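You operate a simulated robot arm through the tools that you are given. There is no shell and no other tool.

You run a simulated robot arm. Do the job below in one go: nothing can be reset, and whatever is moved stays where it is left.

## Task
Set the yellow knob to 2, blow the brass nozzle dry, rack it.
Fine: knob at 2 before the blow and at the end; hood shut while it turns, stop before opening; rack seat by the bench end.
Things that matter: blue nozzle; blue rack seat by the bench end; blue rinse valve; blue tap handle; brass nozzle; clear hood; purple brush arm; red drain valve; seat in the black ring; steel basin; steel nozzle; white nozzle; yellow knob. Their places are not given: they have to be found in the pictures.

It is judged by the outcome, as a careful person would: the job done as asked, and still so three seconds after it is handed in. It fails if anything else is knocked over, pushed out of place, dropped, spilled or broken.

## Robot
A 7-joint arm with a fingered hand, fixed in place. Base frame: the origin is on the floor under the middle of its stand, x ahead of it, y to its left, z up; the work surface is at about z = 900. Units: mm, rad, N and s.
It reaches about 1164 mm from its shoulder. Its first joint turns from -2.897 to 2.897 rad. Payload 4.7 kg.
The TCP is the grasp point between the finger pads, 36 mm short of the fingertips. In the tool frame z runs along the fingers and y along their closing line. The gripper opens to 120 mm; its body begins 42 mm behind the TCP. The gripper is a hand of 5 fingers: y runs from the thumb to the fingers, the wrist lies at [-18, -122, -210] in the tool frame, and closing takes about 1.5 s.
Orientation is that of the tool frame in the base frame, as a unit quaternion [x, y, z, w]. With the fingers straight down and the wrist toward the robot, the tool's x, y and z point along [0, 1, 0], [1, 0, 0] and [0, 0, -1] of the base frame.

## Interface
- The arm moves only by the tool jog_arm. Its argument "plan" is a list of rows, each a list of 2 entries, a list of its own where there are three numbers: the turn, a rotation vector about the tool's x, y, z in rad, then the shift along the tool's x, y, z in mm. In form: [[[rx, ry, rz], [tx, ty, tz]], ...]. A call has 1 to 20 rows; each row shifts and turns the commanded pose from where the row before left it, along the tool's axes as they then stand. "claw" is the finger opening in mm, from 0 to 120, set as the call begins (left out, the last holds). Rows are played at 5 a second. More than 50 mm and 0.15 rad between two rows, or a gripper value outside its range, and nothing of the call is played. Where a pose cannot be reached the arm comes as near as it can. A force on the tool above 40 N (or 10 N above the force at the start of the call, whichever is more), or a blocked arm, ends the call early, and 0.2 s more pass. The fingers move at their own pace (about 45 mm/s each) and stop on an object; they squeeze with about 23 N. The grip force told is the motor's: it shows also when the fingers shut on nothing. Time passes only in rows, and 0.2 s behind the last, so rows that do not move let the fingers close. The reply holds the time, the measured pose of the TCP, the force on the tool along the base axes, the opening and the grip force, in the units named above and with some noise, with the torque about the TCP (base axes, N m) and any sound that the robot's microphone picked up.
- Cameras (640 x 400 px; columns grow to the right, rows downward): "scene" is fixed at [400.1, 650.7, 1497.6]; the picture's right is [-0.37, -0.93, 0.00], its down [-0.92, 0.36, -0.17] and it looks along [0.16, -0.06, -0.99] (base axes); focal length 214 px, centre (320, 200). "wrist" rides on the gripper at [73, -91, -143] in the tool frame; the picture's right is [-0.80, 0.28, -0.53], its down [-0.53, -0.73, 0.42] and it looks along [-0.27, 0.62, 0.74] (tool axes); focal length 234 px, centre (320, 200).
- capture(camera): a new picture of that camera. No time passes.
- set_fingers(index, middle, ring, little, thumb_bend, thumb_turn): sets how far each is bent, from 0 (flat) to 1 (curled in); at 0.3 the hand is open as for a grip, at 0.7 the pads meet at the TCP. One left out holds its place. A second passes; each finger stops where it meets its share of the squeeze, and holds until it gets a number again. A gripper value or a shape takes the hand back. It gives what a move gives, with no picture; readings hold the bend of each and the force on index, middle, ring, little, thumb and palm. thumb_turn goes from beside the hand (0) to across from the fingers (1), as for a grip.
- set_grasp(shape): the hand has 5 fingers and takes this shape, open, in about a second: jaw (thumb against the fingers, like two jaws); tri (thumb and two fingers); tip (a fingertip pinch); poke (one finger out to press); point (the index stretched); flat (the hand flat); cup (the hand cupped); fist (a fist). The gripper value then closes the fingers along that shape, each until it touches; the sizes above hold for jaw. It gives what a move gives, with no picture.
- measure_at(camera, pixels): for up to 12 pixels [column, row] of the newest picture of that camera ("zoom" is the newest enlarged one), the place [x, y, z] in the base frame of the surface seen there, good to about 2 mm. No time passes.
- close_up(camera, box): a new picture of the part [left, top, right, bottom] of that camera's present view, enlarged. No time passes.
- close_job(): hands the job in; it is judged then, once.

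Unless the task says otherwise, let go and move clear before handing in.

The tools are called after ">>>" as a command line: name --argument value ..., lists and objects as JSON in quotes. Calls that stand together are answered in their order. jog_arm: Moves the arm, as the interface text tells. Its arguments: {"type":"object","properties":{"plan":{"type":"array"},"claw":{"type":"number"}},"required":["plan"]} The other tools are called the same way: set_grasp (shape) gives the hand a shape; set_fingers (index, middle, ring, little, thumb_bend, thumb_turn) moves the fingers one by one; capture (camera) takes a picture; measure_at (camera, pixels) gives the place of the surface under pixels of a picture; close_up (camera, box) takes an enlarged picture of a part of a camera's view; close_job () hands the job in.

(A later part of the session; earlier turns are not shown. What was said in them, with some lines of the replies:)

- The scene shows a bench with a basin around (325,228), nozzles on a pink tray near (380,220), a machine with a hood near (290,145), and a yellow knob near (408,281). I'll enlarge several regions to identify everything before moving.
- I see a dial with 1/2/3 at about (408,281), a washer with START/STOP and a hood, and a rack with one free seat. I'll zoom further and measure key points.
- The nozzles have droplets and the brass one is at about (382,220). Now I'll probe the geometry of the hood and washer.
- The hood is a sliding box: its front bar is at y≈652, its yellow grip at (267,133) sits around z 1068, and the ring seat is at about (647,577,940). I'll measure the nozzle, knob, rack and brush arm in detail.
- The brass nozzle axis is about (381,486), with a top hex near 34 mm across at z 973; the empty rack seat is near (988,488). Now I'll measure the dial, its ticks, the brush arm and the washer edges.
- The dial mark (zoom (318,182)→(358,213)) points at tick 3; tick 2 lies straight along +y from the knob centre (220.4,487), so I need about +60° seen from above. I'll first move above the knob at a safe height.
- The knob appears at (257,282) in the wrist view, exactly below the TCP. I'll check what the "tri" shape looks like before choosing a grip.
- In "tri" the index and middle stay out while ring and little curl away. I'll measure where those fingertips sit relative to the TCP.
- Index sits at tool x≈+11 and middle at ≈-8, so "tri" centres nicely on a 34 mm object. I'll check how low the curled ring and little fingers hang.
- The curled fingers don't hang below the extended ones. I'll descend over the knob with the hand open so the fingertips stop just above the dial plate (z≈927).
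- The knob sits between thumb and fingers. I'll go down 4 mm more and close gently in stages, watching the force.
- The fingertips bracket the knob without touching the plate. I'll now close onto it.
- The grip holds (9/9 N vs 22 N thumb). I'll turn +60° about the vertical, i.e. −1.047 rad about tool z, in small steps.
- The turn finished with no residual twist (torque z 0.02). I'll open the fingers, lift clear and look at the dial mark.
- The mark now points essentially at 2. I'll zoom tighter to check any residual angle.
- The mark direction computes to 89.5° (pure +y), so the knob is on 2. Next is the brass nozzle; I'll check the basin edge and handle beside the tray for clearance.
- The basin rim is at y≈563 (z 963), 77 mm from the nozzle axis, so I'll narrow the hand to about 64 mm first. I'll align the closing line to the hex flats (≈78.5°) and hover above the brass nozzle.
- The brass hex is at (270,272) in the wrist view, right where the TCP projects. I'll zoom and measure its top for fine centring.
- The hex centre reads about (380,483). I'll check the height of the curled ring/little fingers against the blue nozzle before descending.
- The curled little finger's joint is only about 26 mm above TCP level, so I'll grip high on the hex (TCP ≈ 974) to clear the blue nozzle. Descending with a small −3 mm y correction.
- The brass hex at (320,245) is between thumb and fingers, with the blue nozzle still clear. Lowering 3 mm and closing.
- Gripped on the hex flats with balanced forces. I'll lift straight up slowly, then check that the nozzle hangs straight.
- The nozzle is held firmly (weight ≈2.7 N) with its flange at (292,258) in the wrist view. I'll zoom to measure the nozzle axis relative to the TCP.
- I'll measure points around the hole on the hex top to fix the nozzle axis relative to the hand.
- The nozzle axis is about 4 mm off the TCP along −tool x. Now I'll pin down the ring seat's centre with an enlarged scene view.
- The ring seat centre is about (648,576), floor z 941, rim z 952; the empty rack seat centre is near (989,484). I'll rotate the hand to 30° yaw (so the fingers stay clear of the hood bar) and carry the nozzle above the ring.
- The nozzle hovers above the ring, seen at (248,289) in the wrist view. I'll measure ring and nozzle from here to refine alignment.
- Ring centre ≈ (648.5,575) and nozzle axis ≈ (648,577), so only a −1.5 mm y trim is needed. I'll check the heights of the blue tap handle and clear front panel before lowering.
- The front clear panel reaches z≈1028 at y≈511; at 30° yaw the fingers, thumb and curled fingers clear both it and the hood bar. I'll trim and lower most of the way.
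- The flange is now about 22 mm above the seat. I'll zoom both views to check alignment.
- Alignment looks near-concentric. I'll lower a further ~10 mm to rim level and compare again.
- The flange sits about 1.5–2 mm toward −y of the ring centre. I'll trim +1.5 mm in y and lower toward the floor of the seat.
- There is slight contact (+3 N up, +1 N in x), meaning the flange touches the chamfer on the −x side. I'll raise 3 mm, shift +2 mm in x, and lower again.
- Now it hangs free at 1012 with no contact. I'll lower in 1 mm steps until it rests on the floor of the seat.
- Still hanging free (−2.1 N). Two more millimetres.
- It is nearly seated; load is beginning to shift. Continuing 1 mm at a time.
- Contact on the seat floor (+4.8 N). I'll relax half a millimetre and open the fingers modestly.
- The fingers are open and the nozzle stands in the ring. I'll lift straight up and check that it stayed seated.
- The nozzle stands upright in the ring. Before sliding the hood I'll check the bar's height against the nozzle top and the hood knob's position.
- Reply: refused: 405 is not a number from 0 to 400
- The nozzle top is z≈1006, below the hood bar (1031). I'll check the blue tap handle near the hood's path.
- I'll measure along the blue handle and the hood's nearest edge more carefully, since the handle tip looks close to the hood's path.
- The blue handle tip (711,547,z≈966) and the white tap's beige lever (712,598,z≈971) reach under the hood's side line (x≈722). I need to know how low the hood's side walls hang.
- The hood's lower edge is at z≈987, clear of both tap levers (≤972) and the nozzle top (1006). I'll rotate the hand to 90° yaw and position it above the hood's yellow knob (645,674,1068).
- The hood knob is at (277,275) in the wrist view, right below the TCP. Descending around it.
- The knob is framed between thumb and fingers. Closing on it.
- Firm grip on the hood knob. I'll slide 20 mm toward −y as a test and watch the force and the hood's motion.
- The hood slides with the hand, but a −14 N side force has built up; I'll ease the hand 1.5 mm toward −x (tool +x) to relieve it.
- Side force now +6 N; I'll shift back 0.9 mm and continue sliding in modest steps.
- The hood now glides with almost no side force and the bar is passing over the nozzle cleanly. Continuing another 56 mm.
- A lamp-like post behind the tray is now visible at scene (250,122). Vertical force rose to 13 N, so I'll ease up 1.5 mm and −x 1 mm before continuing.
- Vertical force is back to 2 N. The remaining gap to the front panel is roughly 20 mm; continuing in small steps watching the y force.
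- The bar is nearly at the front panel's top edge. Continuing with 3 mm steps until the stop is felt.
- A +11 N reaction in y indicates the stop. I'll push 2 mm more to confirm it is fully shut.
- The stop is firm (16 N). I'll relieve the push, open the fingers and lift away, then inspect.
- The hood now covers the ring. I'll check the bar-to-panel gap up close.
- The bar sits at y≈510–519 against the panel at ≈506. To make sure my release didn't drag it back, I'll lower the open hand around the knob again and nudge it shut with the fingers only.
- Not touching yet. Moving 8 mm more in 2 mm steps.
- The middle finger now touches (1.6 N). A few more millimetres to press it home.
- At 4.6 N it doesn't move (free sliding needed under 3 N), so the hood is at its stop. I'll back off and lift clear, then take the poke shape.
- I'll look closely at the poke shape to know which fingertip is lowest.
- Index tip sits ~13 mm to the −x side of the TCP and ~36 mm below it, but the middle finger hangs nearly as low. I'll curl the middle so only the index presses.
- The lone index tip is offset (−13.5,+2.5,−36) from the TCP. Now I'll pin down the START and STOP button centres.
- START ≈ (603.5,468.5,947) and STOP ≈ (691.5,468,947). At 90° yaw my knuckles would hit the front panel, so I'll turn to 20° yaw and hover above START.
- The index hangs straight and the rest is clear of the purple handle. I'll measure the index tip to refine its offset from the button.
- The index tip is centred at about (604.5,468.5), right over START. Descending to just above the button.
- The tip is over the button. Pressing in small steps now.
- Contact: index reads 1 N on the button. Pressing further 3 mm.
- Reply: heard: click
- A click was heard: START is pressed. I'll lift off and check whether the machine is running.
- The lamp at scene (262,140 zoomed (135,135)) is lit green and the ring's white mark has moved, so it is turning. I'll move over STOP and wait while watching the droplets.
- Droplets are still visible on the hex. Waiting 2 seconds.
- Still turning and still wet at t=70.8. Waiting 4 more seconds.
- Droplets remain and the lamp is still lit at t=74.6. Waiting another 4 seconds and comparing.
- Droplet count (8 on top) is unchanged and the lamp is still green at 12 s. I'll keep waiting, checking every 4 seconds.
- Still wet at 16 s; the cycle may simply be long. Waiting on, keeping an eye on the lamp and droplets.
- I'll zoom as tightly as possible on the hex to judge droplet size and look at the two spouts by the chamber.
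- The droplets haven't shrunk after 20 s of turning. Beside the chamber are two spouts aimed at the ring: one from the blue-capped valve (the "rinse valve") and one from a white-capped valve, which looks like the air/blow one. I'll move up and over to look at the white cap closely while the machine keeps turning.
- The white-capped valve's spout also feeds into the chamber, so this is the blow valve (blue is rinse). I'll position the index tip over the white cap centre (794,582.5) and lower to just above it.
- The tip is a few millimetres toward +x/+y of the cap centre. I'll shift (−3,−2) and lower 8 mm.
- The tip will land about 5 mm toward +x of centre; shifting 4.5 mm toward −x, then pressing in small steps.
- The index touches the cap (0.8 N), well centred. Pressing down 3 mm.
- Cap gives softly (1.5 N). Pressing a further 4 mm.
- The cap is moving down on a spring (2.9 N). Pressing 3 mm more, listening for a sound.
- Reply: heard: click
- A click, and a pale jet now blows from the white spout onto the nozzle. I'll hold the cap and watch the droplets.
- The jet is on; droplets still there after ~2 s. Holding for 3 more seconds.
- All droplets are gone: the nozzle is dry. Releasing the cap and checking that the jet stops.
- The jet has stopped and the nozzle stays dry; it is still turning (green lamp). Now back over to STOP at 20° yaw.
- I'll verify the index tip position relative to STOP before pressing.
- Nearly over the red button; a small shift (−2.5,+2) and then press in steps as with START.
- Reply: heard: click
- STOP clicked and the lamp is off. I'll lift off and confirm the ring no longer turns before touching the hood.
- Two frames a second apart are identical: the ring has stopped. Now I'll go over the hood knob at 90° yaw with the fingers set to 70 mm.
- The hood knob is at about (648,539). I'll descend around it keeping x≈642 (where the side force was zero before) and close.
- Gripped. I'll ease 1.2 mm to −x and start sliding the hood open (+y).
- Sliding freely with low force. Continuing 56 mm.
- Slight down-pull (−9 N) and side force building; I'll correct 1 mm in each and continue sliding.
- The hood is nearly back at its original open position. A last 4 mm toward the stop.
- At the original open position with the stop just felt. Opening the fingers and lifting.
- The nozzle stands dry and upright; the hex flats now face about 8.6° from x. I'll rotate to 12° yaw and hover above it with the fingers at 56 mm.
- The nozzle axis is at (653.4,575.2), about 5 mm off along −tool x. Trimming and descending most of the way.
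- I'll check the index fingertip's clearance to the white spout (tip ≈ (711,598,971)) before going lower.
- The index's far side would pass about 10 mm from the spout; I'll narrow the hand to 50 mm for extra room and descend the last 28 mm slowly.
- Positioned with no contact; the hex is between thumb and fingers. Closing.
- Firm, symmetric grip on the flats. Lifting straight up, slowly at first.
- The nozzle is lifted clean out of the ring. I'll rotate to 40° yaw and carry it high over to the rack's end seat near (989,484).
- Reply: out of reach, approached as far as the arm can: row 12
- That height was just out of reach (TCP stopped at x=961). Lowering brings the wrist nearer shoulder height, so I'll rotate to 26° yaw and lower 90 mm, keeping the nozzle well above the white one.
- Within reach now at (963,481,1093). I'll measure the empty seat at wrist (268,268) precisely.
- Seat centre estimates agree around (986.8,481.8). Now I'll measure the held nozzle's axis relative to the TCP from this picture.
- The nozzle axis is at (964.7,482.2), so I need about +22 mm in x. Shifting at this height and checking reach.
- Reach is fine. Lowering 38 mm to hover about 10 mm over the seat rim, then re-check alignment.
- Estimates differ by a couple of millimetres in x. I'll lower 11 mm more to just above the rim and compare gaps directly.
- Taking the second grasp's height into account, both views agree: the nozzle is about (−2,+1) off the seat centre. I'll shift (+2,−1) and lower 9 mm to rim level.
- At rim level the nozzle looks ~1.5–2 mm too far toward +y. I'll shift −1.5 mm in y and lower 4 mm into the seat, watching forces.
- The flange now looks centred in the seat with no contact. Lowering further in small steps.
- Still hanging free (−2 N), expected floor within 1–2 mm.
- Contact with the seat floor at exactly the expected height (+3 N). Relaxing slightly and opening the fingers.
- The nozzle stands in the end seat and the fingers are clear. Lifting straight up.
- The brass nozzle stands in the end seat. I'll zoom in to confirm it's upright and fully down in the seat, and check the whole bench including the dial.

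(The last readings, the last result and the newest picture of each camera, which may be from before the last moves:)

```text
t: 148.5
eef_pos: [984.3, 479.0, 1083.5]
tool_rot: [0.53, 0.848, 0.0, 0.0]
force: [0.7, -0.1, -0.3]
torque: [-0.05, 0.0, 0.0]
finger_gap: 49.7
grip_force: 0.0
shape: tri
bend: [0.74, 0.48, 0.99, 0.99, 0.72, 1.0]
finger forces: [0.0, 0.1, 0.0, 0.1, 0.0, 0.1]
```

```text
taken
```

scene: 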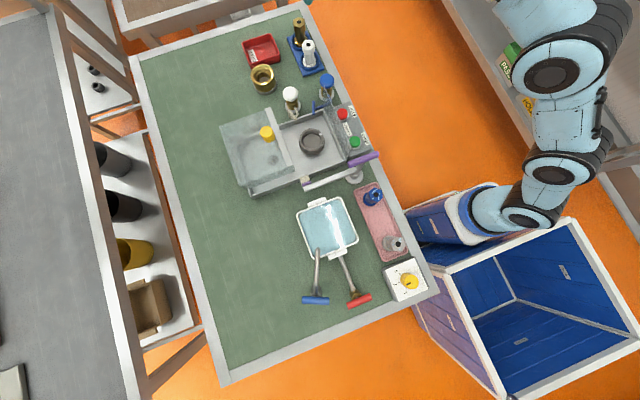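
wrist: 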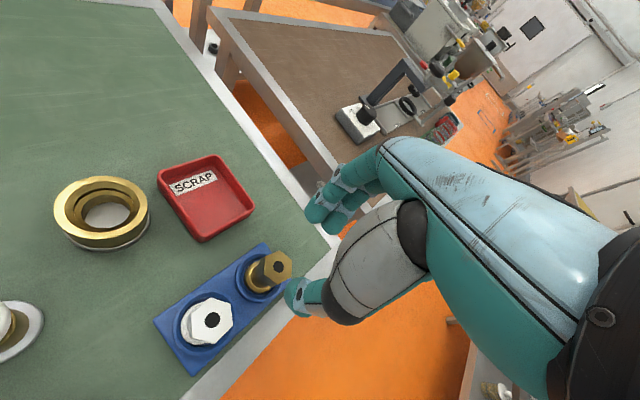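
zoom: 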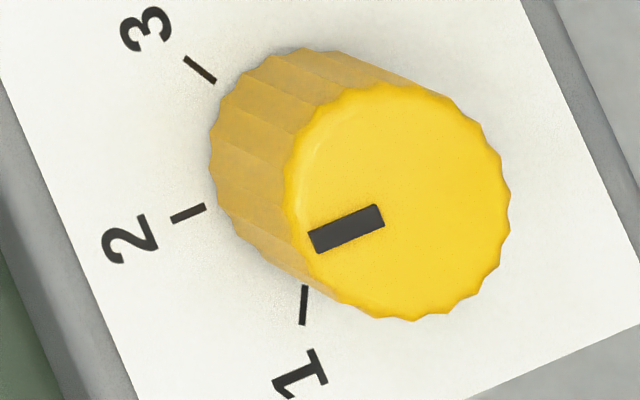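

Everything checks out: brass nozzle top z≈975 matches the seated white one, it's dry, the dial mark is on 2, the lamp is off, and nothing else has moved. I'll withdraw the hand well clear.

>>> jog_arm --plan '[[[0, 0, 0], [0, -35, -15]], [[0, 0, 0], [0, -35, -20]], [[0, 0, 0], [0, -35, -20]], [[0, 0, 0], [0, -35, -20]], [[0, 0, 0], [0, -35, 0]], [[0, 0, 0], [0, 0, 0]], [[0, 0, 0], [0, 0, 0]]]'

>>> capture --camera "scene"

>>> close_up --camera "scene" --box '[230, 10, 390, 110]'

```text
t: 150.1
eef_pos: [827.5, 404.3, 1160.3]
tool_rot: [0.531, 0.848, 0.0, 0.0]
force: [-0.1, -1.3, -0.3]
torque: [0.0, 0.01, -0.02]
finger_gap: 49.8
grip_force: 0.0
shape: tri
bend: [0.74, 0.48, 0.99, 0.99, 0.72, 1.0]
finger forces: [0.0, 0.1, 0.1, 0.1, 0.1, 0.0]
```

```text
taken
```

scene: 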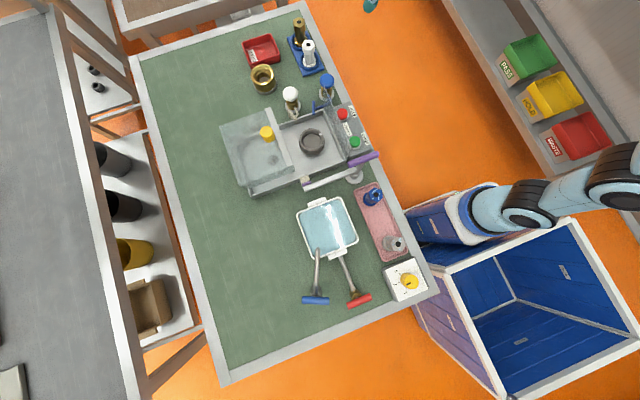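

```text
4.00 times, centred on (310, 60) of scene
```

zoom: 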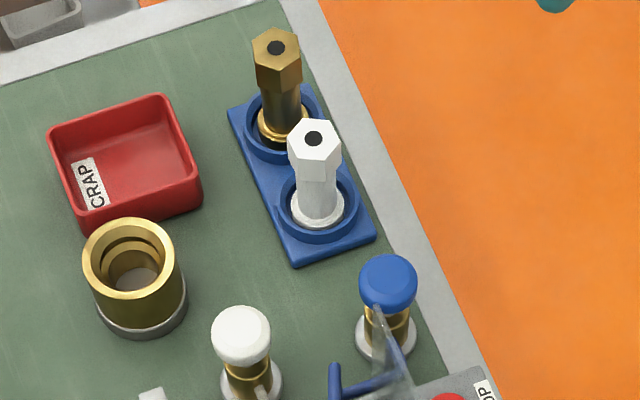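

The hand is clear of the bench items. The brass nozzle at scene (299,32) stands dry in the end seat, the dial is on 2, the washer lamp is off, and everything else is where it was. I'm handing the job in.

>>> close_job

```text
The job is handed in.
```

The yellow knob is on 2, and the brass nozzle is blown dry and standing in the blue rack seat by the bench end. I've handed the job in, but no verdict came back.

- **Knob:** it was on 3. I turned it to 2 before the blow, and it still reads 2 in the last close-up.
- **Blow:** with the nozzle in the black ring and the hood shut, I pressed START. After about 20 seconds of turning, the droplets had not changed. The air comes from the white-capped valve beside the washer. I held that cap down for about five seconds, until the last droplets were gone, and the jet stopped when I let go. The white valve was not in your list; I judged it was the air because its spout points at the ring and the blue-capped one is the rinse.
- **Stop and open:** I pressed STOP and saw the lamp go out. Two pictures about a second apart showed the ring still, and only then did I slide the hood back open.
- **Rack:** the nozzle's top sits at the same height as the white nozzle beside it, so it is fully down in the seat.

In the last pictures nothing else looks moved or spilled. The hood is open, as it was at the start, and the hand is well clear.
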